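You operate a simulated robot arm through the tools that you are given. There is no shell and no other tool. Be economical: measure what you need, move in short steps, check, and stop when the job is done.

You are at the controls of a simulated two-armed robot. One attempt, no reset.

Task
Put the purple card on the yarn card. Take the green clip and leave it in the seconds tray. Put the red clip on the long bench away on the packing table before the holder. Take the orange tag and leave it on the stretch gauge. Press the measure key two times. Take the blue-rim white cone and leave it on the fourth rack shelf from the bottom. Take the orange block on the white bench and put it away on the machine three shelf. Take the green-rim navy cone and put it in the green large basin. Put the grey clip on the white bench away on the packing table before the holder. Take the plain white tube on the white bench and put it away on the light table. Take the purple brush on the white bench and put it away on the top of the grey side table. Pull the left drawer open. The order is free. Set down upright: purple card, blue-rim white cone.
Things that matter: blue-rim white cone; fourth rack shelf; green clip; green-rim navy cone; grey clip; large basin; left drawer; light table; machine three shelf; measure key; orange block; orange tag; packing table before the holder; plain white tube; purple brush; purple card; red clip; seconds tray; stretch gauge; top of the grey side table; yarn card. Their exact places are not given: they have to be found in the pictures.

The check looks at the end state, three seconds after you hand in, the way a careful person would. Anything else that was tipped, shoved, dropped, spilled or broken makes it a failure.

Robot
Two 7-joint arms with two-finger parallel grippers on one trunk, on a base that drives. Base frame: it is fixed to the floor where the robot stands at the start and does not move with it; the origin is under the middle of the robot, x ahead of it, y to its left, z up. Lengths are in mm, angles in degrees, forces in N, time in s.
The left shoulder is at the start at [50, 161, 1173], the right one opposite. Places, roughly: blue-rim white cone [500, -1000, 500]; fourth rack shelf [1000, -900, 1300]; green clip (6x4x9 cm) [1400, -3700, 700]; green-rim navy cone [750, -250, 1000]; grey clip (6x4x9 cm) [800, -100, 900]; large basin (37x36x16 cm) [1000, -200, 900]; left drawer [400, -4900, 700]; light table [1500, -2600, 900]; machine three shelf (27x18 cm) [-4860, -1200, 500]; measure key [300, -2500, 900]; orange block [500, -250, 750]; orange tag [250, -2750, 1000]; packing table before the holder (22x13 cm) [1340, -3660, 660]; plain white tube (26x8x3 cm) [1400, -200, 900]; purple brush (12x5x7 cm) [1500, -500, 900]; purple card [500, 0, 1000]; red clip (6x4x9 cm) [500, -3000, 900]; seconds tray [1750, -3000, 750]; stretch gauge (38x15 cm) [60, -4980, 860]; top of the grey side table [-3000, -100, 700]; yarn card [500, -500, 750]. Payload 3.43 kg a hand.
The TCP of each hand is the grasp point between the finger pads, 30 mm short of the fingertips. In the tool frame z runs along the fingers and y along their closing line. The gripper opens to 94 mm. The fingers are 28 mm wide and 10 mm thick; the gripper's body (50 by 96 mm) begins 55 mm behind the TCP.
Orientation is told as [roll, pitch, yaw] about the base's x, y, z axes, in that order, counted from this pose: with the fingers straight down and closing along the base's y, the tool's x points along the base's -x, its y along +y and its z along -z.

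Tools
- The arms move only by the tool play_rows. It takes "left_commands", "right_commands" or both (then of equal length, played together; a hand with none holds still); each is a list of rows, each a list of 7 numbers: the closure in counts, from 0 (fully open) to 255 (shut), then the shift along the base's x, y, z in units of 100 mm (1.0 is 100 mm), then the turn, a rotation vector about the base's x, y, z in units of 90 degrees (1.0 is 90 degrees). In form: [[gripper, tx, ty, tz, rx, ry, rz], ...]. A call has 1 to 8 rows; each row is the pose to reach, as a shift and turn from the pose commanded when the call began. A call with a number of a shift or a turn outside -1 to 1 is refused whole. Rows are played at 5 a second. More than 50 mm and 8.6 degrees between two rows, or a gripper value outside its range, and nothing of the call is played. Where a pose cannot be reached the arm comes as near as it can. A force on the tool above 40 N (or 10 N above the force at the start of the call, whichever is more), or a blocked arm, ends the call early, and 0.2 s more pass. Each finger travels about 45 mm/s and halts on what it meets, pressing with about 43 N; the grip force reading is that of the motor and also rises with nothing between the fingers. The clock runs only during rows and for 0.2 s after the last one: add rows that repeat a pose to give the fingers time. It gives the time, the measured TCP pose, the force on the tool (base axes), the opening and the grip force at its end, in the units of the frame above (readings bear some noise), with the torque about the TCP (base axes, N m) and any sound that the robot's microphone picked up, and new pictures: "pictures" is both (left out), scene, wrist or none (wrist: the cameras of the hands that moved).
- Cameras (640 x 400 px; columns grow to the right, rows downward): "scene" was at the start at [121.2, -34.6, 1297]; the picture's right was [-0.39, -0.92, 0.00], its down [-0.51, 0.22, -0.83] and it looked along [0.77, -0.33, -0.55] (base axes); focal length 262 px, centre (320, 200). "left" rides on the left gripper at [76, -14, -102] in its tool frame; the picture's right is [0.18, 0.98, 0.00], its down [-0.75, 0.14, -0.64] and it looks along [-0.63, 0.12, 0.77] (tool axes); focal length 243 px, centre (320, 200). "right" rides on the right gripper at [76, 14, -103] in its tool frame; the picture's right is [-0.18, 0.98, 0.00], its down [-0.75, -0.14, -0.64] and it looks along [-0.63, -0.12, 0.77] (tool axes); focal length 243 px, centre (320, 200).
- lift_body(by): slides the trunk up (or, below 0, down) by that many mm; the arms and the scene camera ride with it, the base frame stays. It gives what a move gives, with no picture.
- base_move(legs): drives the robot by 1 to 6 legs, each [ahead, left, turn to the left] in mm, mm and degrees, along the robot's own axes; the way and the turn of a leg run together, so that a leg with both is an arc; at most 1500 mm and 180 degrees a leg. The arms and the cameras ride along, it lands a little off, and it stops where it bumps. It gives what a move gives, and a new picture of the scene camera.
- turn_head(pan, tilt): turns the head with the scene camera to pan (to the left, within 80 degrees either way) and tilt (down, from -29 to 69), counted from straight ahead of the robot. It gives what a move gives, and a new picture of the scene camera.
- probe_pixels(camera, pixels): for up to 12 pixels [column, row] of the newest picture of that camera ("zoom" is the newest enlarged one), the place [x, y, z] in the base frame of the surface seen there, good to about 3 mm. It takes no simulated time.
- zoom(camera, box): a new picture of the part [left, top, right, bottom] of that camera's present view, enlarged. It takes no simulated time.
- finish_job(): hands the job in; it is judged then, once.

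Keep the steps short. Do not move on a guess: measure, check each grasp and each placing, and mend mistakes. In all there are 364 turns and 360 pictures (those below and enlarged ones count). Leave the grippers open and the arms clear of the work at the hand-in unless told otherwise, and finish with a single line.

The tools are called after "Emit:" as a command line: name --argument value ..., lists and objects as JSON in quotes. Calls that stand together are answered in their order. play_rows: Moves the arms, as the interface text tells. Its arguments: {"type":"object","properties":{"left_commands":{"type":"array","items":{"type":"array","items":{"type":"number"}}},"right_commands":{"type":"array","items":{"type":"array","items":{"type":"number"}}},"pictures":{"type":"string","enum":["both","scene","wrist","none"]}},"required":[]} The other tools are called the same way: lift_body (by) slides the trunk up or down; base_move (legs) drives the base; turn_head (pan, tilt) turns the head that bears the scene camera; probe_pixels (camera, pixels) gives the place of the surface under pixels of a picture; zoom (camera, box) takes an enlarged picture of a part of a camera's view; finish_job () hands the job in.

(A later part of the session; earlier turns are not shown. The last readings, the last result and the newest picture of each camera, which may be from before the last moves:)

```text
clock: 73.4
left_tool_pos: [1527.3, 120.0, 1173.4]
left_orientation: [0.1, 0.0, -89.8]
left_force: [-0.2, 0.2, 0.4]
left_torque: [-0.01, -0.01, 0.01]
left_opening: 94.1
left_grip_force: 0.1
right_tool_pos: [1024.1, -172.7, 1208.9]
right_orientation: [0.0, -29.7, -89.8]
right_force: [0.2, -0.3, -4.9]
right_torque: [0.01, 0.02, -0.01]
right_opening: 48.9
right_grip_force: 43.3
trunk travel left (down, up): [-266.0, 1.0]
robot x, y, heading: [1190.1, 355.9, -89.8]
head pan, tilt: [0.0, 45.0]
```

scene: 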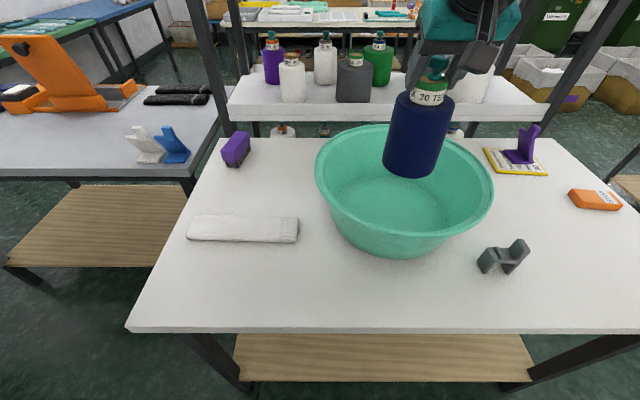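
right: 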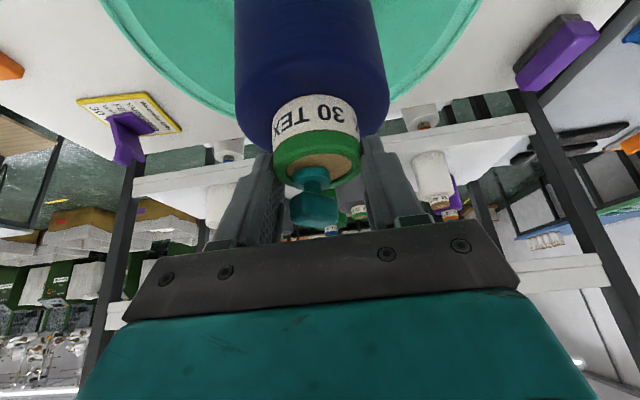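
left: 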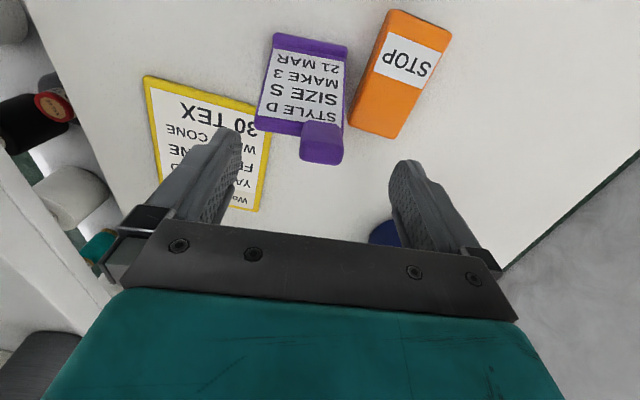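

The cone is well above the basin. I lower it 170 mm in two parts.

Emit:
play_rows --right_commands '[[255, 0, -0.05, -0.4, 0, 0, 0], [255, 0, -0.1, -0.8, 0, 0, 0], [255, 0, -0.1, -1.0, 0, 0, 0]]' --pictures "scene"

Emit:
play_rows --right_commands '[[255, 0, 0, -0.35, 0, 0, 0], [255, 0, 0, -0.7, 0, 0, 0], [255, 0, 0, -0.8, 0, 0, 0], [255, 0, 0, -0.86, 0, 0, 0]]' --pictures "scene"

```text
clock: 74.2
left_tool_pos: [1527.1, 119.9, 1172.8]
left_orientation: [-0.1, 0.0, -89.8]
left_force: [-0.3, -0.2, -0.3]
left_torque: [-0.01, -0.06, -0.02]
left_opening: 94.2
left_grip_force: 0.0
right_tool_pos: [1025.5, -182.7, 1109.1]
right_orientation: [0.0, -29.6, -89.7]
right_force: [0.0, 0.1, -4.2]
right_torque: [0.01, 0.0, 0.01]
right_opening: 49.1
right_grip_force: 43.2
trunk travel left (down, up): [-266.0, 1.0]
robot x, y, heading: [1191.2, 355.4, -89.9]
head pan, tilt: [0.0, 45.0]
```

scene: 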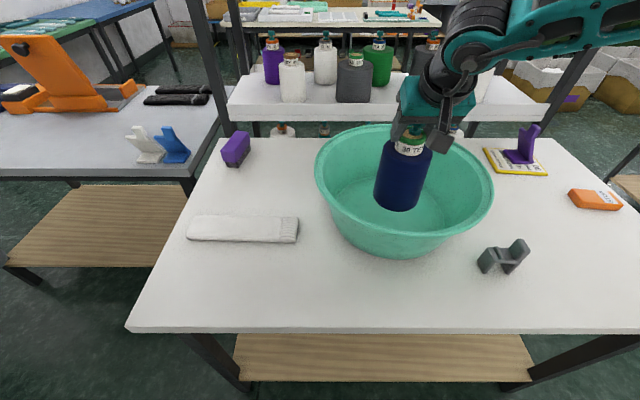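

```text
clock: 75.2
left_tool_pos: [1526.8, 120.7, 1174.2]
left_orientation: [0.1, -0.1, -89.8]
left_force: [0.1, -0.4, -0.4]
left_torque: [0.02, -0.01, 0.01]
left_opening: 93.9
left_grip_force: 0.1
right_tool_pos: [1025.6, -180.3, 1023.2]
right_orientation: [0.1, -29.7, -89.8]
right_force: [0.5, 0.7, -3.2]
right_torque: [0.0, -0.02, 0.01]
right_opening: 48.9
right_grip_force: 42.8
trunk travel left (down, up): [-266.0, 1.0]
robot x, y, heading: [1192.4, 355.0, -89.9]
head pan, tilt: [0.0, 45.0]
```

scene: 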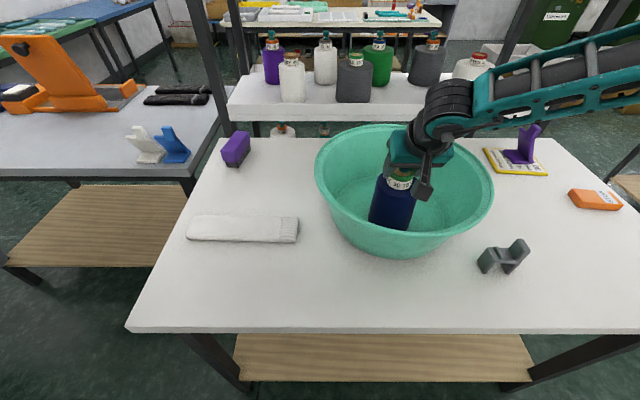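

Emit:
play_rows --right_commands '[[255, 0, 0, -0.03, 0, 0, 0], [255, 0, 0, -0.05, 0, 0, 0], [255, 0, 0, -0.05, 0, 0, 0]]' --pictures "none"

```text
clock: 76.0
left_tool_pos: [1527.6, 120.7, 1174.6]
left_orientation: [0.0, -0.1, -89.8]
left_force: [0.2, -0.3, 0.5]
left_torque: [0.01, 0.0, 0.04]
left_opening: 94.0
left_grip_force: 0.1
right_tool_pos: [1023.4, -180.0, 1019.8]
right_orientation: [0.1, -29.6, -89.8]
right_force: [0.8, -0.8, -4.2]
right_torque: [0.01, -0.02, -0.01]
right_opening: 48.6
right_grip_force: 43.3
right hand out of reach, approached as far as the arm can: row 2
trunk travel left (down, up): [-266.0, 1.0]
robot x, y, heading: [1191.2, 355.4, -89.9]
head pan, tilt: [0.0, 45.0]
```

The arm's downward reach ends here, so I lower the trunk a little.

Emit:
lift_body --by -4

Emit:
zoom --camera "scene" --box '[310, 110, 500, 260]'

```text
clock: 76.6
left_tool_pos: [1527.5, 122.0, 1169.8]
left_orientation: [0.0, -0.1, -89.8]
left_force: [-0.5, -0.2, -0.3]
left_torque: [0.02, 0.0, 0.01]
left_opening: 93.9
left_grip_force: 0.2
right_tool_pos: [1024.2, -180.3, 1019.6]
right_orientation: [0.2, -30.0, -89.9]
right_force: [-3.5, 2.8, 16.7]
right_torque: [1.12, 0.38, 0.15]
right_opening: 48.9
right_grip_force: 43.2
trunk travel left (down, up): [-262.0, 5.0]
robot x, y, heading: [1191.1, 358.7, -89.6]
head pan, tilt: [0.0, 45.0]
```

```text
2.67 times, centred on (405, 185) of scene
```

zoom: 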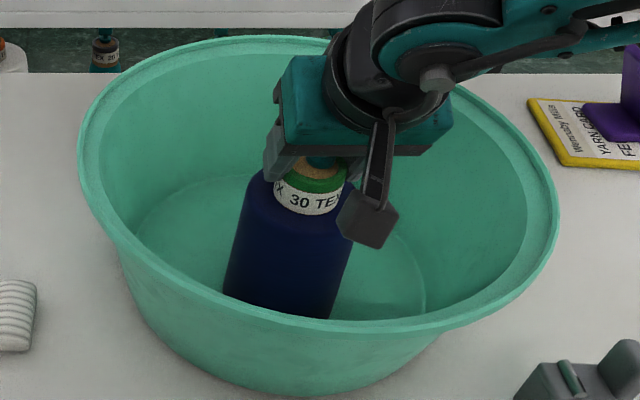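

It rests on the basin's floor. Release and rise.

Emit:
play_rows --right_commands '[[120, 0, 0, 0, 0, 0, 0], [0, 0, 0, 0, 0, 0, 0], [0, 0, 0, 0, 0, 0, 0], [0, 0, 0, 0.4, 0, 0, 0], [0, 0, 0.05, 0.8, 0, 0, 0], [0, 0, 0.2, 1.0, 0, 0, 0]]' --pictures "scene"

```text
clock: 78.0
left_tool_pos: [1528.1, 121.0, 1169.3]
left_orientation: [0.0, 0.0, -89.8]
left_force: [0.3, -0.5, 0.0]
left_torque: [0.02, 0.04, -0.01]
left_opening: 94.2
left_grip_force: 0.0
right_tool_pos: [1023.5, -159.3, 1115.0]
right_orientation: [-0.1, -29.6, -89.8]
right_force: [0.6, 0.3, -1.1]
right_torque: [-0.01, 0.0, -0.01]
right_opening: 94.0
right_grip_force: 0.0
trunk travel left (down, up): [-262.0, 5.0]
robot x, y, heading: [1193.7, 361.0, -89.5]
head pan, tilt: [0.0, 45.0]
```

scene: 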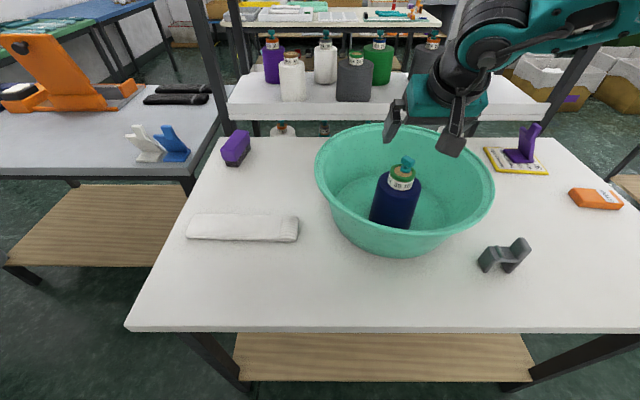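

The navy cone stands in the basin. Next is the grey clip at (500,258). I look closer and measure it, and pull the right hand back.

Emit:
play_rows --right_commands '[[0, 0, 0.4, 0.2, 0, 0, 0], [0, 0, 0.8, 0.2, 0.08, 0, 0], [0, 0, 1.0, 0.2, 0.16, 0, 0], [0, 0, 1.0, 0.2, 0.24, 0, 0], [0, 0, 1.0, 0.2, 0.33, 0, 0]]' --pictures "none"

Emit:
zoom --camera "scene" --box '[450, 210, 560, 300]'

Emit:
probe_pixels --camera "zoom" --pixels '[[380, 180], [430, 220], [400, 240], [250, 200], [210, 250], [190, 290], [250, 330], [300, 240], [350, 290], [420, 290]]'

```text
clock: 79.2
left_tool_pos: [1526.2, 118.9, 1170.5]
left_orientation: [0.0, 0.0, -89.9]
left_force: [-0.6, -0.8, -0.9]
left_torque: [-0.01, 0.02, 0.0]
left_opening: 94.2
left_grip_force: 0.1
right_tool_pos: [1022.7, -59.4, 1134.8]
right_orientation: [0.1, 0.2, -89.8]
right_force: [1.1, -0.1, -0.7]
right_torque: [0.03, -0.03, -0.02]
right_opening: 94.1
right_grip_force: 0.0
trunk travel left (down, up): [-262.0, 5.0]
robot x, y, heading: [1191.7, 357.3, -89.8]
head pan, tilt: [0.0, 45.0]
```

```text
4.44 times, centred on (505, 255) of scene
```

zoom: 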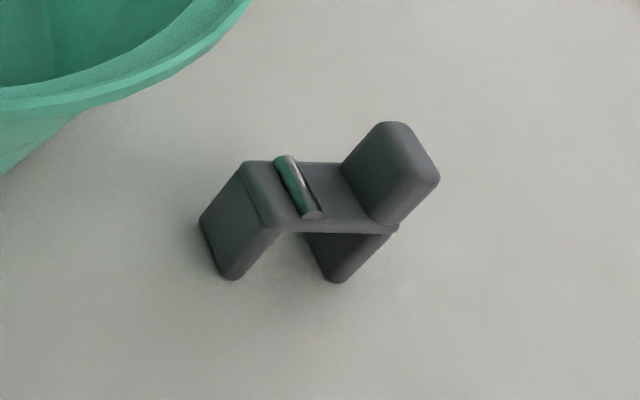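

```text
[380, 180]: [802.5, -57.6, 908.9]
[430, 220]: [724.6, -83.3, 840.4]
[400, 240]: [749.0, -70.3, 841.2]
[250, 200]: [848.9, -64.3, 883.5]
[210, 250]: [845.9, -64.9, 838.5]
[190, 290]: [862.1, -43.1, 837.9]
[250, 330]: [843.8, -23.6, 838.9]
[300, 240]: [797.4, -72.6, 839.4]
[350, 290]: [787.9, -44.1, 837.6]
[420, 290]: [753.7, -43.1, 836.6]
```

Emit:
probe_pixels --camera "zoom" --pixels '[[392, 128], [420, 150], [436, 175], [395, 215], [350, 165], [370, 150], [410, 180], [255, 165], [270, 220], [340, 170], [330, 225], [235, 275]]'

```text
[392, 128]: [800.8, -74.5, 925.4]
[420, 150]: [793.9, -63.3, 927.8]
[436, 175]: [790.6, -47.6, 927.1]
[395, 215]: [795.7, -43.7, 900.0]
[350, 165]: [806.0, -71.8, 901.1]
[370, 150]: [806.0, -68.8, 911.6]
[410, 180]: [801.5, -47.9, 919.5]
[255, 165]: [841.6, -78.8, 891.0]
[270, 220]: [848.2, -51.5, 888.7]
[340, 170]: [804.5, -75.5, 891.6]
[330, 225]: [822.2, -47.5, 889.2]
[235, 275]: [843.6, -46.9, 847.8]
```

Clip: tab at (798,-60), z 890-928, about 16 thick along x. I lower the trunk back, drive the base right 245 and look from the wrist.

Emit:
base_move --legs '[[0, -235, 0]]'

Emit:
lift_body --by -62

Emit:
play_rows --right_commands '[[0, 0.08, 0, -0.3, 0, 0, 0], [0, 0.08, 0, -0.6, 0, 0, 0], [0, 0.08, 0, -0.6, 0, 0, 0]]' --pictures "wrist"

```text
clock: 80.9
left_tool_pos: [1295.2, 118.3, 1169.8]
left_orientation: [0.0, 0.0, -90.1]
left_force: [0.5, 0.0, 0.0]
left_torque: [0.01, -0.02, 0.01]
left_opening: 93.9
left_grip_force: 0.1
right_tool_pos: [790.2, -59.6, 1136.6]
right_orientation: [0.2, 0.0, -90.0]
right_force: [0.0, -0.7, -0.1]
right_torque: [-0.01, -0.03, 0.0]
right_opening: 94.0
right_grip_force: 0.1
trunk travel left (down, up): [-262.0, 5.0]
robot x, y, heading: [965.2, 353.7, -90.0]
head pan, tilt: [0.0, 45.0]
```

scene: 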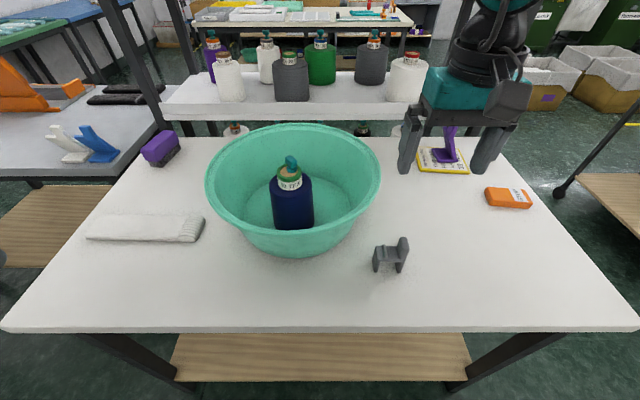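

```text
clock: 81.9
left_tool_pos: [1295.9, 117.8, 1108.1]
left_orientation: [-0.1, 0.0, -90.0]
left_force: [-0.1, -0.3, 0.4]
left_torque: [-0.01, 0.0, 0.01]
left_opening: 93.9
left_grip_force: 0.1
right_tool_pos: [791.6, -59.4, 1073.5]
right_orientation: [0.2, -0.1, -90.1]
right_force: [0.1, -0.6, 0.0]
right_torque: [0.03, 0.05, -0.02]
right_opening: 94.0
right_grip_force: 0.0
trunk travel left (down, up): [-200.0, 67.0]
robot x, y, heading: [962.9, 356.0, -89.8]
head pan, tilt: [0.0, 45.0]
```

```text
clock: 82.7
left_tool_pos: [1294.9, 117.8, 1108.3]
left_orientation: [0.0, 0.0, -90.1]
left_force: [-0.1, 0.5, 0.3]
left_torque: [-0.02, -0.02, -0.02]
left_opening: 94.1
left_grip_force: 0.0
right_tool_pos: [799.7, -60.2, 1013.4]
right_orientation: [0.2, -0.1, -90.1]
right_force: [-0.4, 0.1, 0.8]
right_torque: [0.02, 0.01, 0.0]
right_opening: 94.0
right_grip_force: 0.0
trunk travel left (down, up): [-200.0, 67.0]
robot x, y, heading: [963.4, 354.1, -90.1]
head pan, tilt: [0.0, 45.0]
```

right: 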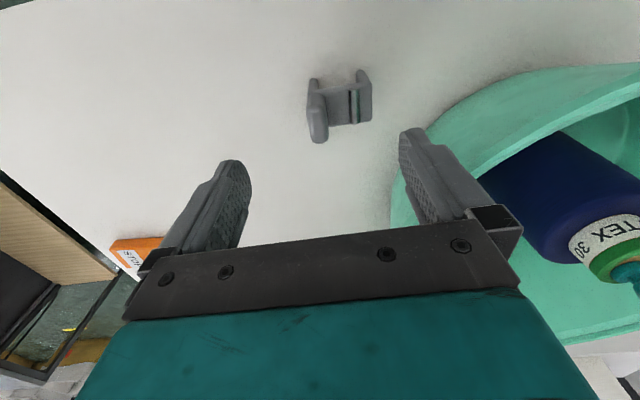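

Emit:
play_rows --right_commands '[[0, -0.02, 0, -0.4, 0, 0, 0], [80, -0.02, 0, -0.6, 0, 0, 0], [80, -0.02, 0, -0.6, 0, 0, 0]]' --pictures "wrist"

Emit:
zoom --camera "right" --box '[220, 50, 440, 220]'

```text
clock: 83.5
left_tool_pos: [1294.9, 117.8, 1109.0]
left_orientation: [0.0, 0.0, -90.0]
left_force: [0.2, -0.2, 0.3]
left_torque: [0.02, -0.01, 0.0]
left_opening: 94.0
left_grip_force: 0.0
right_tool_pos: [797.5, -60.7, 955.0]
right_orientation: [0.1, 0.0, -90.0]
right_force: [0.3, -1.0, 0.4]
right_torque: [0.0, 0.0, -0.02]
right_opening: 64.4
right_grip_force: 0.0
trunk travel left (down, up): [-200.0, 67.0]
robot x, y, heading: [963.9, 355.9, -90.1]
head pan, tilt: [0.0, 45.0]
```

right: 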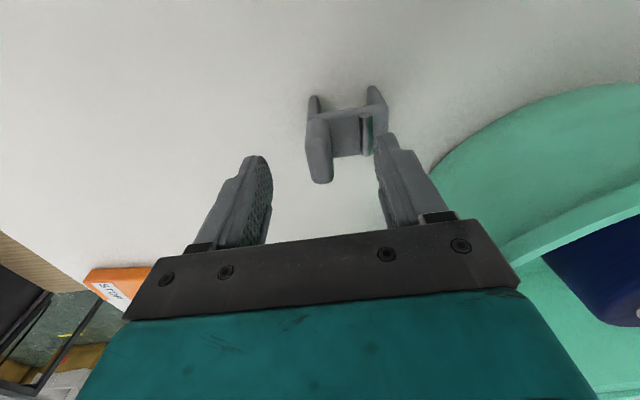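

```text
2.35 times, centred on (330, 135) of right
```

zoom: 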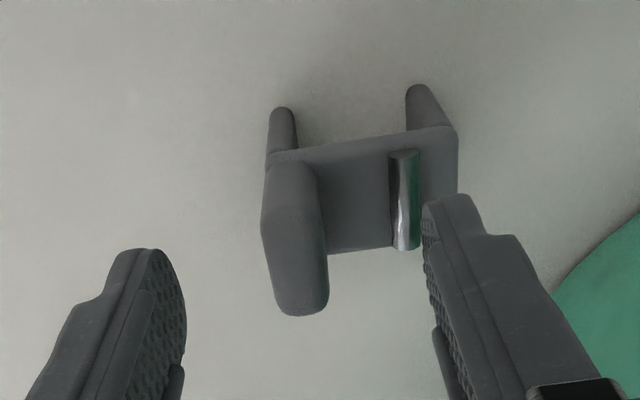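

Emit:
play_rows --right_commands '[[150, 0, 0, 0, 0, 0, 0], [150, 0, 0, 0, 0, 0, 0], [150, 0, 0, -0.15, 0, 0, 0], [150, 0, 0, -0.27, 0, 0, 0], [255, 0, 0, -0.27, 0, 0, 0], [255, 0, 0, -0.27, 0, 0, 0], [255, 0, 0, -0.27, 0, 0, 0], [255, 0, 0, -0.27, 0, 0, 0]]' --pictures "wrist"

```text
clock: 85.3
left_tool_pos: [1295.7, 119.2, 1108.5]
left_orientation: [0.0, 0.1, -90.1]
left_force: [0.1, 0.5, 0.4]
left_torque: [0.03, 0.01, 0.0]
left_opening: 94.2
left_grip_force: 0.1
right_tool_pos: [796.4, -60.0, 925.8]
right_orientation: [0.1, 0.0, -90.2]
right_force: [-0.2, 0.2, -0.3]
right_torque: [0.03, 0.0, 0.01]
right_opening: 18.9
right_grip_force: 42.9
trunk travel left (down, up): [-200.0, 67.0]
robot x, y, heading: [960.9, 355.6, -90.0]
head pan, tilt: [0.0, 45.0]
```

right: 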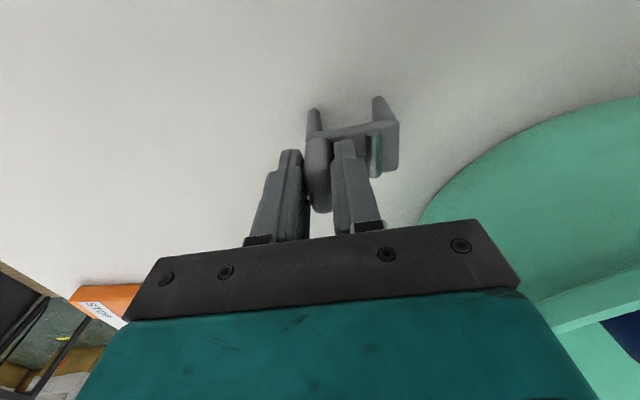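

Gripped at 19 mm. I lift it and then tuck the right hand back toward the robot.

Emit:
play_rows --right_commands '[[255, 0, 0, 0.3, 0, 0, 0], [255, 0, 0, 0.7, 0, 0, 0], [255, 0, 0, 1.0, 0, 0, 0], [255, 0, 0.4, 1.0, 0, 0, 0], [255, -0.1, 0.8, 1.0, 0, 0, 0], [255, -0.3, 1.0, 1.0, 0, 0, 0]]' --pictures "wrist"

Emit:
play_rows --right_commands '[[255, -0.4, 0.3, 0.3, 0, 0, 0], [255, -0.7, 0.6, 0.6, 0, 0, 0], [255, -1.0, 0.9, 0.7, 0, 0, 0]]' --pictures "scene"

```text
clock: 86.7
left_tool_pos: [1295.5, 119.1, 1108.5]
left_orientation: [0.1, 0.0, -90.1]
left_force: [0.4, 0.2, 0.3]
left_torque: [0.01, -0.04, -0.02]
left_opening: 94.1
left_grip_force: 0.1
right_tool_pos: [762.9, 43.7, 1028.3]
right_orientation: [0.2, 0.1, -90.0]
right_force: [0.2, -0.1, -0.1]
right_torque: [0.03, -0.01, 0.0]
right_opening: 19.0
right_grip_force: 42.6
trunk travel left (down, up): [-200.0, 67.0]
robot x, y, heading: [960.5, 357.9, -90.3]
head pan, tilt: [0.0, 45.0]
```

right: 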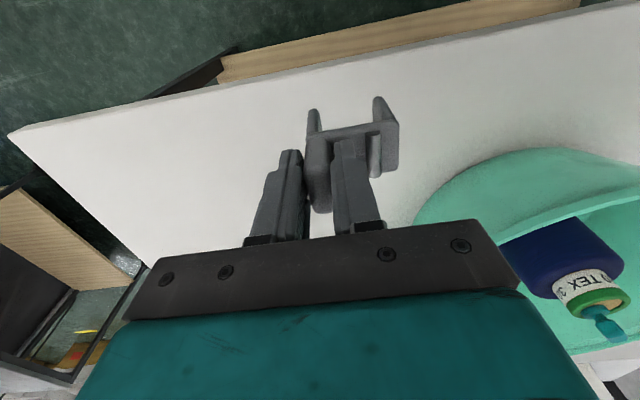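

```text
refused: row 1 steps farther than a row can; nothing moved
```

Emit:
play_rows --right_commands '[[255, -0.25, 0.25, 0.25, 0, 0, 0], [255, -0.5, 0.5, 0.5, 0, 0, 0], [255, -0.75, 0.75, 0.75, 0, 0, 0], [255, -1.0, 0.95, 0.85, 0, 0, 0]]' --pictures "none"

Emit:
base_move --legs '[[-150, 0, 0], [0, 880, 0]]'

```text
clock: 87.7
left_tool_pos: [1294.6, 119.2, 1109.0]
left_orientation: [0.0, 0.0, -90.1]
left_force: [-0.4, -0.2, 0.5]
left_torque: [-0.01, -0.01, 0.01]
left_opening: 94.1
left_grip_force: 0.0
right_tool_pos: [664.7, 135.9, 1114.0]
right_orientation: [0.2, 0.2, -90.0]
right_force: [-0.7, 0.1, -0.1]
right_torque: [0.02, -0.01, -0.03]
right_opening: 19.0
right_grip_force: 42.9
trunk travel left (down, up): [-200.0, 67.0]
robot x, y, heading: [964.8, 357.6, -90.2]
head pan, tilt: [0.0, 45.0]
```

```text
clock: 93.3
left_tool_pos: [2160.8, 253.1, 1108.0]
left_orientation: [-0.1, 0.0, -90.9]
left_force: [0.4, 0.7, -0.4]
left_torque: [0.02, 0.0, 0.01]
left_opening: 93.8
left_grip_force: 0.0
right_tool_pos: [1532.4, 280.8, 1113.4]
right_orientation: [0.1, -0.1, -91.0]
right_force: [-0.1, 0.5, 0.2]
right_torque: [-0.03, 0.0, 0.02]
right_opening: 19.1
right_grip_force: 42.7
trunk travel left (down, up): [-200.0, 67.0]
robot x, y, heading: [1833.9, 495.7, -91.2]
head pan, tilt: [0.0, 45.0]
```

scene: 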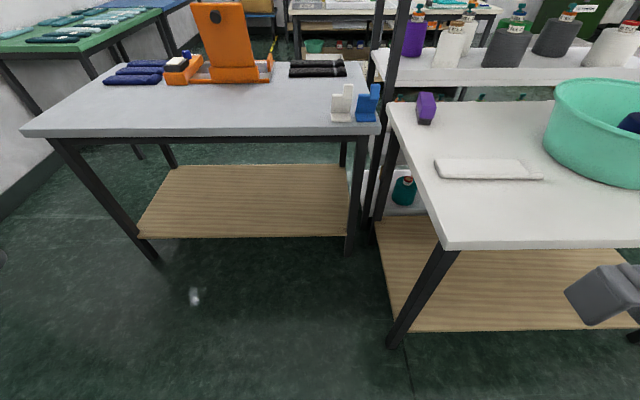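

Emit:
probe_pixels --camera "scene" --pixels '[[25, 132], [377, 130], [360, 250], [160, 255], [400, 110], [440, 245], [435, 170], [540, 178], [485, 160], [425, 100], [425, 120], [340, 110]]'

Emit:
zoom --camera "scene" --box '[380, 80, 560, 200]'

```text
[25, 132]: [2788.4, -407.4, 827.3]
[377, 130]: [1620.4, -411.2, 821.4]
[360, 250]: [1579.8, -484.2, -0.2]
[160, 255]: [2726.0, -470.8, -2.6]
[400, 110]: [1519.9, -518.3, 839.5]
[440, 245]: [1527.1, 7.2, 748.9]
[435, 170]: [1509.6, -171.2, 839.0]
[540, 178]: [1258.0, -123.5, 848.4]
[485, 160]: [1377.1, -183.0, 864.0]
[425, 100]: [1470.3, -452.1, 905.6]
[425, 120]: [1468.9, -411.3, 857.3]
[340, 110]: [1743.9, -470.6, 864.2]
```

```text
3.33 times, centred on (470, 140) of scene
```

zoom: 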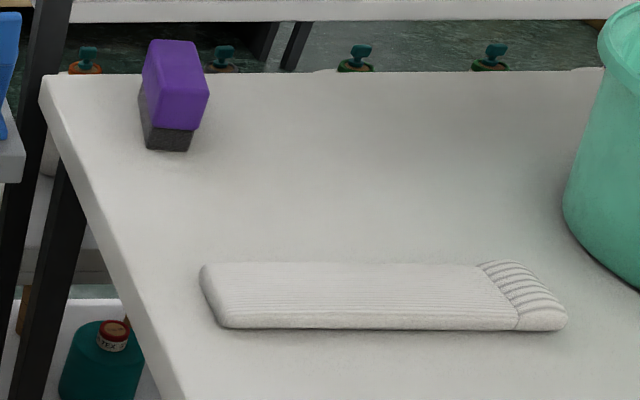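

Emit:
base_move --legs '[[0, 0, -89], [0, 495, 0]]'

```text
clock: 99.7
left_tool_pos: [1583.2, -196.8, 1108.4]
left_orientation: [-0.1, 0.2, 177.4]
left_force: [0.1, 0.1, 0.6]
left_torque: [-0.01, 0.0, 0.0]
left_opening: 94.1
left_grip_force: 0.1
right_tool_pos: [1626.1, 431.0, 1113.0]
right_orientation: [0.2, -0.1, 177.5]
right_force: [0.5, 0.3, -1.4]
right_torque: [-0.01, 0.01, 0.02]
right_opening: 18.9
right_grip_force: 42.9
trunk travel left (down, up): [-200.0, 67.0]
robot x, y, heading: [1834.5, 129.5, 177.5]
head pan, tilt: [0.0, 45.0]
stopped in leg 2: the robot was blocked; the commanded pose is now the measured one
```

scene: 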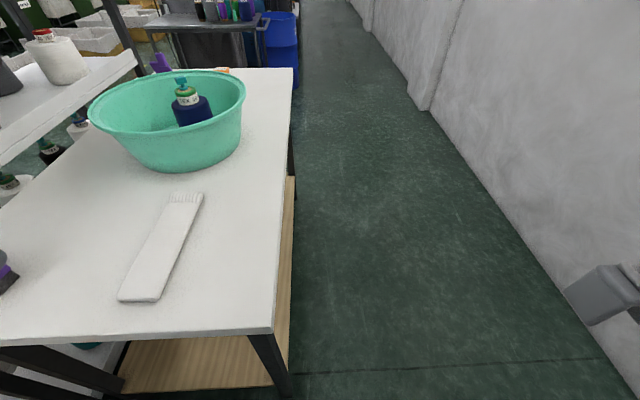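

A bench corner blocked us (heading is 2.5° off). I back off 30, straighten, and go on.

Emit:
base_move --legs '[[-35, 0, 0], [0, 0, 2.5], [0, 130, 0]]'

```text
clock: 101.8
left_tool_pos: [1633.4, -339.3, 1108.2]
left_orientation: [0.0, 0.1, -179.9]
left_force: [-0.6, -0.3, -0.2]
left_torque: [0.01, 0.0, 0.02]
left_opening: 93.9
left_grip_force: 0.0
right_tool_pos: [1645.4, 288.2, 1114.7]
right_orientation: [0.1, 0.0, -179.8]
right_force: [-0.6, -0.7, -0.5]
right_torque: [0.0, 0.02, -0.02]
right_opening: 18.9
right_grip_force: 42.8
trunk travel left (down, up): [-200.0, 67.0]
robot x, y, heading: [1870.6, -4.5, -179.6]
head pan, tilt: [0.0, 45.0]
```

scene: 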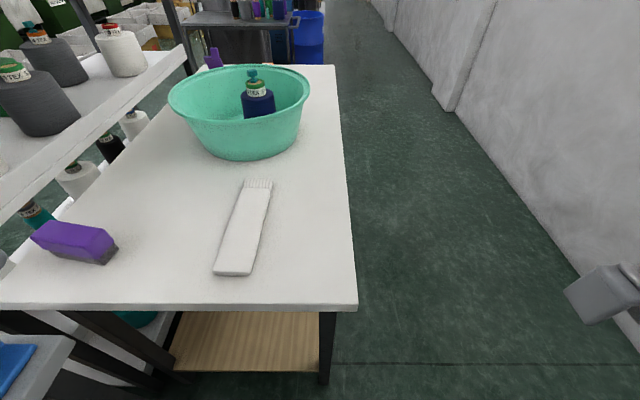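

Emit:
base_move --legs '[[38, 0, 0]]'

Emit:
zoom --camera "scene" --box '[0, 160, 320, 360]'

```text
clock: 102.8
left_tool_pos: [1615.3, -339.3, 1108.5]
left_orientation: [-0.1, 0.1, -179.8]
left_force: [0.9, -0.7, -0.1]
left_torque: [-0.02, 0.0, -0.04]
left_opening: 94.0
left_grip_force: 0.1
right_tool_pos: [1628.3, 289.0, 1113.5]
right_orientation: [0.2, 0.0, -179.7]
right_force: [0.2, -0.5, 0.6]
right_torque: [0.03, 0.05, -0.02]
right_opening: 18.8
right_grip_force: 43.0
trunk travel left (down, up): [-200.0, 67.0]
robot x, y, heading: [1849.7, -6.3, -179.4]
head pan, tilt: [0.0, 45.0]
stopped in leg 1: the robot was blocked; the commanded pose is now the measured one
```

scene: 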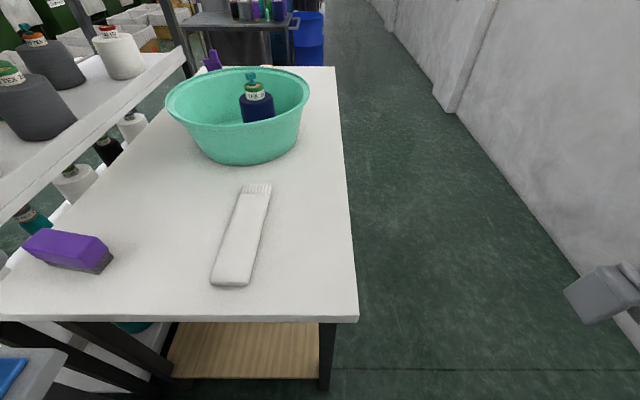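

```text
2.00 times, centred on (160, 260) of scene
```

zoom: 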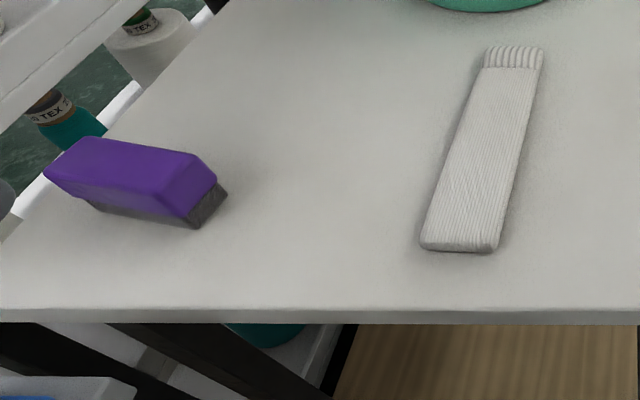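

Emit:
probe_pixels --camera "zoom" --pixels '[[425, 240], [493, 245], [488, 55], [540, 55], [480, 150], [450, 150], [520, 150], [500, 100], [130, 170], [215, 180], [60, 165], [190, 215]]'

Emit:
probe_pixels --camera "scene" --pixels '[[300, 316], [325, 375]]'

```text
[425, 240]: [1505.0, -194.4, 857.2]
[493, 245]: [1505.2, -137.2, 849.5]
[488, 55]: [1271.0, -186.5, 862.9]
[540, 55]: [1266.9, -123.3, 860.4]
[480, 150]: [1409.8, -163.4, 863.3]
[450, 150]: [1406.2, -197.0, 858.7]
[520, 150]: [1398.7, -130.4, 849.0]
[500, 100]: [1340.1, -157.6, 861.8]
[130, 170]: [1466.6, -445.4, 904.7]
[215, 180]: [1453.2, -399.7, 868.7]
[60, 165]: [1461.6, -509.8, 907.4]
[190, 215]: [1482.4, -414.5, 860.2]
```

```text
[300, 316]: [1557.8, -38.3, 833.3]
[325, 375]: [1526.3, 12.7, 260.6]
```

The tube spans x 1262-1508, centre (1388,-161), about 68 wide, top 863. The left hand goes there.

Emit:
play_rows --left_commands '[[0, -0.3, 0.35, 0, 0, 0, 0], [0, -0.6, 0.7, 0, 0, 0, 0], [0, -0.9, 1.0, 0, 0, 0, 0]]' --pictures "none"

Emit:
play_rows --left_commands '[[0, -0.35, 0.25, 0, 0, 0, 0], [0, -0.7, 0.5, 0, 0, 0, 0], [0, -1.0, 0.77, 0, 0, 0, 0], [0, -1.0, 0.77, -0.45, 0, 0, 0], [0, -1.0, 0.77, -0.9, 0, 0, 0]]' --pictures "none"

Emit:
play_rows --left_commands '[[0, -0.3, 0, 0, 0, 0, 0], [0, -0.3, 0, -0.45, 0, 0, 0], [0, -0.3, 0, -0.75, 0, 0, 0]]' --pictures "wrist"

```text
clock: 103.5
left_tool_pos: [1521.6, -238.2, 1107.8]
left_orientation: [0.0, 0.0, -179.8]
left_force: [0.4, 0.3, -0.2]
left_torque: [-0.02, 0.03, 0.02]
left_opening: 93.9
left_grip_force: 0.1
right_tool_pos: [1626.0, 289.9, 1112.4]
right_orientation: [0.1, 0.1, -179.8]
right_force: [-0.6, -0.1, 0.6]
right_torque: [-0.02, 0.0, -0.01]
right_opening: 18.9
right_grip_force: 43.3
trunk travel left (down, up): [-200.0, 67.0]
robot x, y, heading: [1853.0, -2.2, -179.7]
head pan, tilt: [0.0, 45.0]
```

```text
clock: 104.8
left_tool_pos: [1420.8, -162.0, 1015.0]
left_orientation: [-0.1, 0.2, -179.8]
left_force: [0.7, -0.7, -0.5]
left_torque: [-0.01, 0.01, 0.0]
left_opening: 94.1
left_grip_force: 0.0
right_tool_pos: [1626.2, 288.7, 1113.0]
right_orientation: [0.3, 0.1, -179.8]
right_force: [-0.6, 0.2, 0.0]
right_torque: [0.04, 0.0, 0.0]
right_opening: 19.3
right_grip_force: 42.7
trunk travel left (down, up): [-200.0, 67.0]
robot x, y, heading: [1854.6, -9.2, -179.9]
head pan, tilt: [0.0, 45.0]
```

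```text
clock: 105.5
left_tool_pos: [1390.5, -162.5, 940.3]
left_orientation: [-0.1, 0.1, -179.8]
left_force: [-0.8, -0.1, -0.5]
left_torque: [0.02, 0.01, -0.01]
left_opening: 94.2
left_grip_force: 0.1
right_tool_pos: [1626.8, 288.9, 1113.6]
right_orientation: [0.2, 0.0, -179.8]
right_force: [0.0, 0.0, -0.8]
right_torque: [-0.03, -0.01, 0.01]
right_opening: 19.0
right_grip_force: 42.8
trunk travel left (down, up): [-200.0, 67.0]
robot x, y, heading: [1851.7, -8.1, -179.6]
head pan, tilt: [0.0, 45.0]
```

left: 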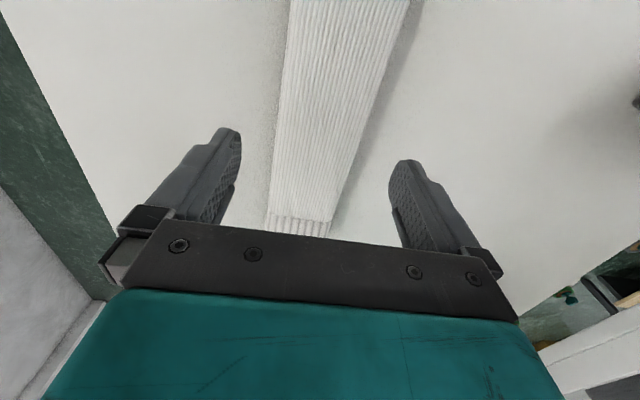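

Emit:
play_rows --left_commands '[[0, 0, 0, -0.45, 0, 0, 0], [0, 0, 0, -0.65, 0, 0, 0], [100, 0, 0, -0.65, 0, 0, 0], [255, 0, 0, -0.65, 0, 0, 0], [255, 0, 0, -0.65, 0, 0, 0], [255, 0, 0, -0.65, 0, 0, 0]]' --pictures "wrist"

```text
clock: 107.0
left_tool_pos: [1391.4, -161.3, 877.9]
left_orientation: [-0.1, 0.0, -179.9]
left_force: [-0.2, 0.9, 1.1]
left_torque: [0.0, 0.01, -0.01]
left_opening: 68.5
left_grip_force: 43.3
right_tool_pos: [1627.0, 289.5, 1114.2]
right_orientation: [0.1, -0.1, -179.8]
right_force: [-0.2, -0.1, -0.4]
right_torque: [0.0, 0.0, 0.0]
right_opening: 19.0
right_grip_force: 42.5
trunk travel left (down, up): [-200.0, 67.0]
robot x, y, heading: [1850.7, -5.3, -179.6]
head pan, tilt: [0.0, 45.0]
```

left: 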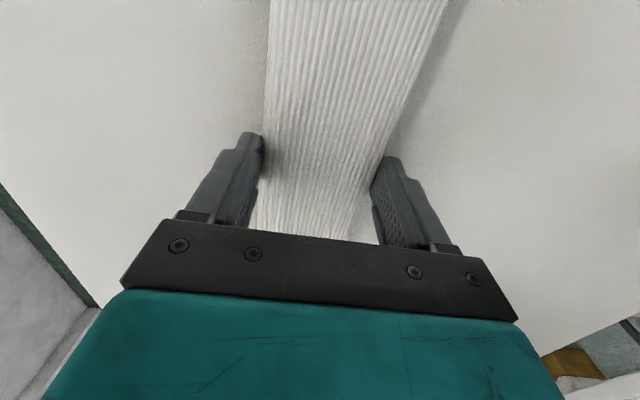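

Gripped at 68.5. Lift.

Emit:
play_rows --left_commands '[[255, 0, 0, 0.3, 0, 0, 0], [255, 0, 0, 0.7, 0, 0, 0], [255, 0, 0, 1.0, 0, 0, 0]]' --pictures "none"

Emit:
play_rows --left_commands '[[255, 0.2, -0.2, 0.4, 0, 0, 0], [255, 0.6, -0.4, 0.6, 0, 0, 0], [255, 0.9, -0.7, 0.8, 0, 0, 0], [255, 1.0, -1.0, 1.0, 0, 0, 0]]' --pictures "both"

```text
clock: 107.8
left_tool_pos: [1394.0, -161.7, 977.5]
left_orientation: [-0.1, 0.1, -179.7]
left_force: [-0.5, 0.9, -2.2]
left_torque: [0.01, 0.01, 0.01]
left_opening: 68.6
left_grip_force: 43.6
right_tool_pos: [1627.5, 290.2, 1113.2]
right_orientation: [0.1, 0.0, -179.8]
right_force: [1.4, -0.3, -0.7]
right_torque: [0.0, -0.04, 0.04]
right_opening: 18.8
right_grip_force: 43.2
trunk travel left (down, up): [-200.0, 67.0]
robot x, y, heading: [1851.0, -4.0, -179.8]
head pan, tilt: [0.0, 45.0]
```

```text
clock: 108.8
left_tool_pos: [1493.2, -262.3, 1079.0]
left_orientation: [-0.2, 0.1, -179.9]
left_force: [0.0, -0.5, 0.4]
left_torque: [0.01, -0.01, 0.0]
left_opening: 68.5
left_grip_force: 43.2
right_tool_pos: [1626.3, 288.4, 1113.2]
right_orientation: [0.1, -0.1, -179.8]
right_force: [-0.4, 0.8, -0.4]
right_torque: [0.01, -0.01, 0.02]
right_opening: 19.0
right_grip_force: 43.3
trunk travel left (down, up): [-200.0, 67.0]
robot x, y, heading: [1847.6, -3.3, -179.6]
head pan, tilt: [0.0, 45.0]
```

scene: 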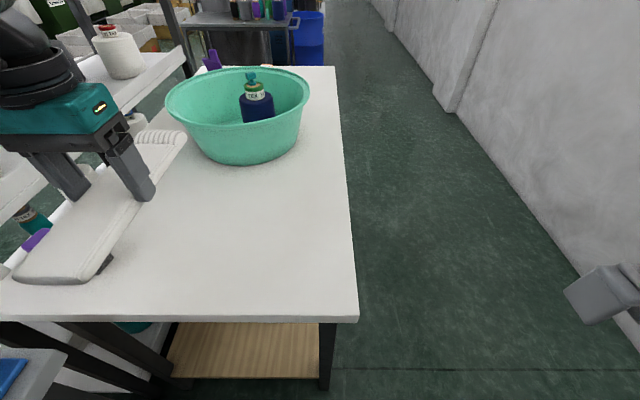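
left: 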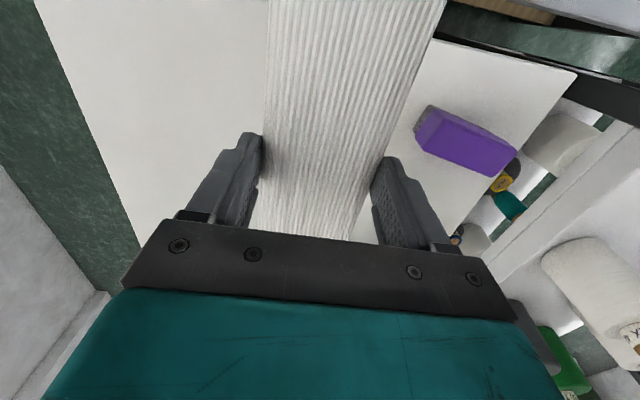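

Emit:
play_rows --left_commands '[[255, 0.4, -0.1, 0.2, 0, 0, 0], [255, 0.7, -0.2, 0.3, 0, 0, 0]]' --pictures "none"

Emit:
base_move --legs '[[-60, 0, 0], [0, -500, 0]]'

Emit:
turn_head --pan 0 --tilt 15

```text
clock: 109.3
left_tool_pos: [1564.7, -284.1, 1109.0]
left_orientation: [-0.1, 0.1, -179.8]
left_force: [0.2, -0.5, -0.5]
left_torque: [0.0, 0.01, 0.03]
left_opening: 68.7
left_grip_force: 42.6
right_tool_pos: [1627.9, 289.6, 1112.8]
right_orientation: [0.2, 0.0, -179.8]
right_force: [0.8, 0.4, 0.1]
right_torque: [0.01, -0.01, 0.0]
right_opening: 19.3
right_grip_force: 42.9
trunk travel left (down, up): [-200.0, 67.0]
robot x, y, heading: [1849.3, -3.6, -179.6]
head pan, tilt: [0.0, 45.0]
```

```text
clock: 112.9
left_tool_pos: [1621.8, 223.6, 1109.7]
left_orientation: [-0.1, 0.1, -179.2]
left_force: [0.2, 0.6, -0.3]
left_torque: [-0.02, -0.02, -0.01]
left_opening: 68.7
left_grip_force: 42.6
right_tool_pos: [1675.9, 797.2, 1113.4]
right_orientation: [0.2, 0.0, -179.0]
right_force: [0.2, 0.4, -0.6]
right_torque: [0.0, 0.03, 0.03]
right_opening: 18.9
right_grip_force: 42.4
trunk travel left (down, up): [-200.0, 67.0]
robot x, y, heading: [1903.4, 506.7, -179.2]
head pan, tilt: [0.0, 45.0]
```

scene: 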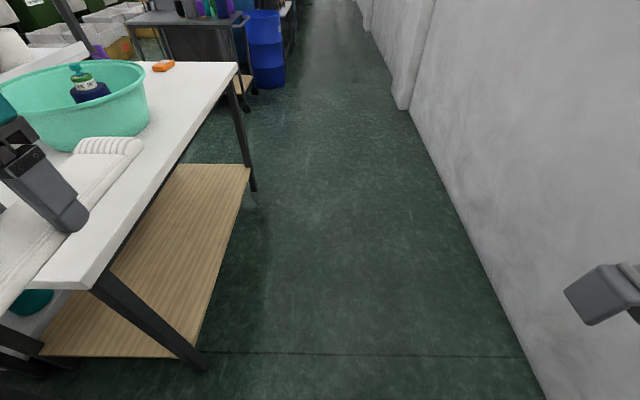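

```text
clock: 113.8
left_tool_pos: [1622.0, 222.5, 1109.3]
left_orientation: [-0.2, 0.2, -179.2]
left_force: [-0.8, -0.7, -0.9]
left_torque: [-0.03, 0.01, 0.01]
left_opening: 68.5
left_grip_force: 43.2
right_tool_pos: [1676.9, 795.4, 1113.1]
right_orientation: [0.2, 0.0, -179.2]
right_force: [0.0, 0.7, -0.6]
right_torque: [0.01, 0.03, 0.01]
right_opening: 18.8
right_grip_force: 42.7
trunk travel left (down, up): [-200.0, 67.0]
robot x, y, heading: [1902.1, 503.5, -179.0]
head pan, tilt: [0.0, 15.0]
```

scene: 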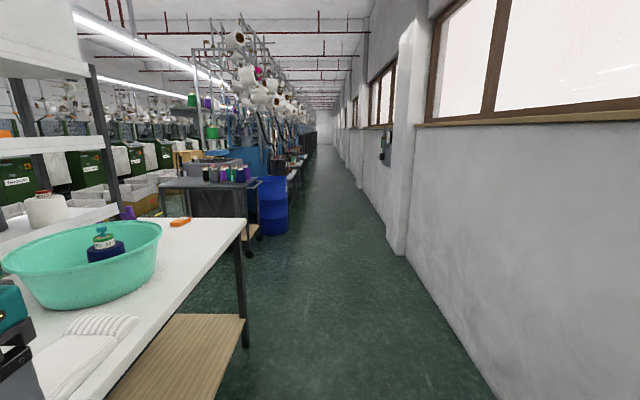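

Emit:
probe_pixels --camera "scene" --pixels '[[260, 232], [248, 250], [396, 250], [180, 200], [245, 185], [150, 190], [290, 225], [420, 190], [20, 190], [265, 180]]'

Emit:
zoom --camera "scene" --box '[60, 60, 360, 260]'

```text
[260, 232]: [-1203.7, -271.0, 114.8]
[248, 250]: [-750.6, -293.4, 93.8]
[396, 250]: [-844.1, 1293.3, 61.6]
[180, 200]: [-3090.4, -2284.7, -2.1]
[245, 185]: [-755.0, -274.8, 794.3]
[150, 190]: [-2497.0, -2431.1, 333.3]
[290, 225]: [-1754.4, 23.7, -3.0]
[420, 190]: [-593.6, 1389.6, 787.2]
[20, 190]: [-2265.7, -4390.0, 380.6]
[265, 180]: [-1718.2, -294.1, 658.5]
```

```text
2.00 times, centred on (210, 160) of scene
```

zoom: 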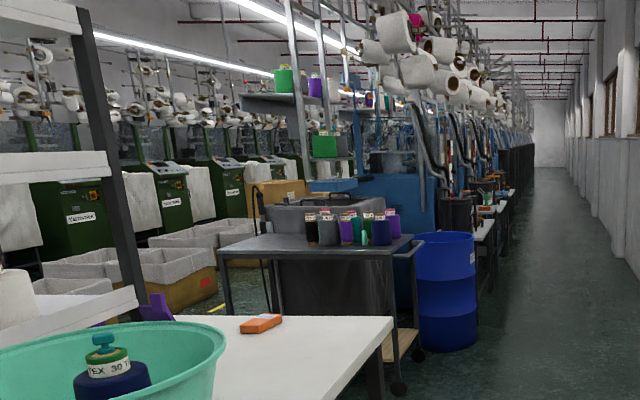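

Emit:
base_move --legs '[[1400, 0, 0], [750, 0, 0], [0, 0, 89]]'

Emit:
turn_head --pan 30 --tilt 15

```text
clock: 128.1
left_tool_pos: [42.6, 157.7, 1110.0]
left_orientation: [-0.1, 0.0, -92.3]
left_force: [-0.2, 0.3, -0.1]
left_torque: [0.0, -0.02, 0.02]
left_opening: 68.7
left_grip_force: 42.8
right_tool_pos: [-526.6, 245.9, 1113.9]
right_orientation: [0.2, -0.1, -92.4]
right_force: [0.1, 0.4, 0.1]
right_torque: [0.0, -0.01, -0.01]
right_opening: 19.0
right_grip_force: 43.2
trunk travel left (down, up): [-200.0, 67.0]
robot x, y, heading: [-225.6, 456.5, -92.1]
head pan, tilt: [0.0, 15.0]
```

scene: 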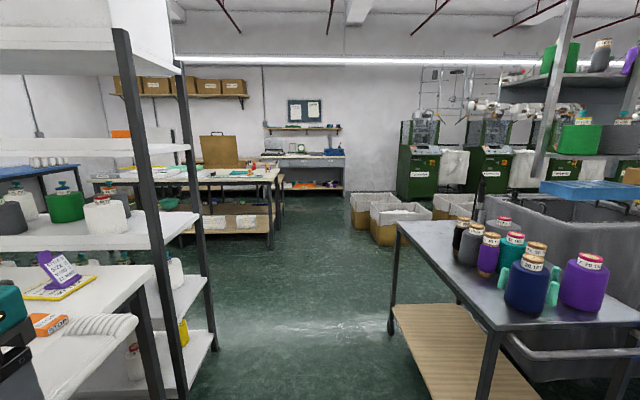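

```text
clock: 129.0
left_tool_pos: [43.1, 157.7, 1108.4]
left_orientation: [-0.2, 0.1, -92.3]
left_force: [0.0, 0.2, -0.2]
left_torque: [0.02, -0.02, 0.05]
left_opening: 68.8
left_grip_force: 43.0
right_tool_pos: [-527.4, 246.3, 1113.4]
right_orientation: [0.2, 0.0, -92.4]
right_force: [0.0, -0.5, 0.1]
right_torque: [-0.04, 0.0, 0.02]
right_opening: 19.0
right_grip_force: 42.6
trunk travel left (down, up): [-200.0, 67.0]
robot x, y, heading: [-221.9, 455.2, -92.5]
head pan, tilt: [30.0, 15.0]
```

scene: 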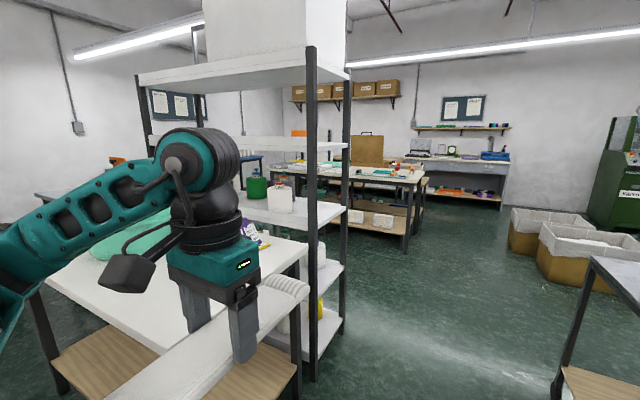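

Emit:
probe_pixels --camera "scene" --pixels '[[360, 178], [420, 180], [405, 245], [300, 165], [440, 160], [505, 160], [500, 205], [560, 310], [595, 265], [510, 245], [550, 275], [370, 150]]'

Emit:
zoom --camera "scene" --box '[280, 90, 540, 260]'

```text
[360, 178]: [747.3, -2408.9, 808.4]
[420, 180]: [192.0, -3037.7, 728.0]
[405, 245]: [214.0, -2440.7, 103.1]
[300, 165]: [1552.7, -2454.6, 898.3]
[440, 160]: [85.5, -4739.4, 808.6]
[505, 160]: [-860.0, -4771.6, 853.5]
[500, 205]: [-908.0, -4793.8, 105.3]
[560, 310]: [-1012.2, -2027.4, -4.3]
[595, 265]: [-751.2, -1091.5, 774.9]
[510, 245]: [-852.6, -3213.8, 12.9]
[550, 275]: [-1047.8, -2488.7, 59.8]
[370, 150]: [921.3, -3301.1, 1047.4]
```

```text
2.35 times, centred on (410, 175) of scene
```

zoom: 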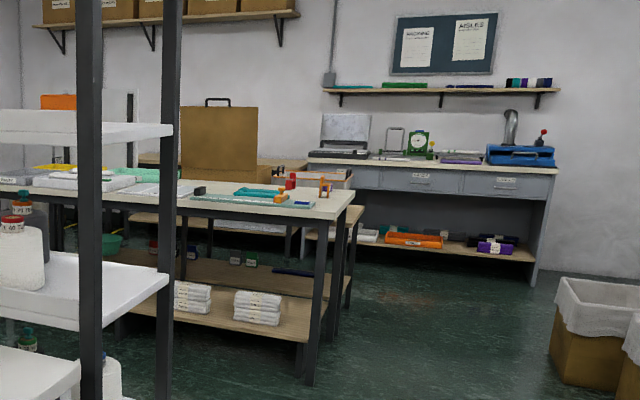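

The gap to the south is free. I straighten up and drive to y≈-1500.

Emit:
base_move --legs '[[0, 0, 2.3], [1100, 0, 0], [900, 0, 0]]'

Emit:
turn_head --pan 45 --tilt 20

```text
clock: 139.2
left_tool_pos: [72.4, -1771.8, 1109.3]
left_orientation: [0.0, 0.2, -89.0]
left_force: [0.5, -0.5, -0.4]
left_torque: [0.0, 0.03, 0.03]
left_opening: 68.4
left_grip_force: 43.1
right_tool_pos: [-500.8, -1716.6, 1113.4]
right_orientation: [0.2, 0.2, -89.1]
right_force: [-0.1, 0.1, 0.4]
right_torque: [-0.03, 0.01, -0.05]
right_opening: 18.9
right_grip_force: 43.4
trunk travel left (down, up): [-200.0, 67.0]
robot x, y, heading: [-213.9, -1487.3, -89.2]
head pan, tilt: [30.0, 15.0]
```

scene: 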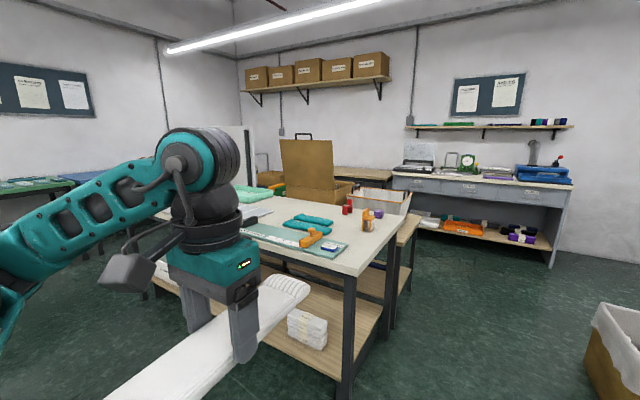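

```text
clock: 139.9
left_tool_pos: [72.4, -1771.6, 1109.5]
left_orientation: [-0.1, 0.1, -89.1]
left_force: [-0.4, -0.8, -0.4]
left_torque: [0.0, 0.03, -0.01]
left_opening: 68.5
left_grip_force: 42.8
right_tool_pos: [-500.7, -1715.5, 1113.5]
right_orientation: [0.2, 0.0, -89.1]
right_force: [-0.8, -0.1, 0.2]
right_torque: [-0.01, -0.02, -0.01]
right_opening: 18.6
right_grip_force: 42.5
trunk travel left (down, up): [-200.0, 67.0]
robot x, y, heading: [-207.7, -1488.4, -89.4]
head pan, tilt: [45.0, 20.0]
```

scene: 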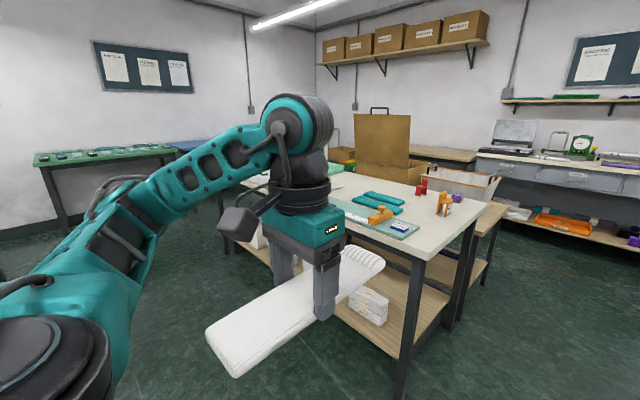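

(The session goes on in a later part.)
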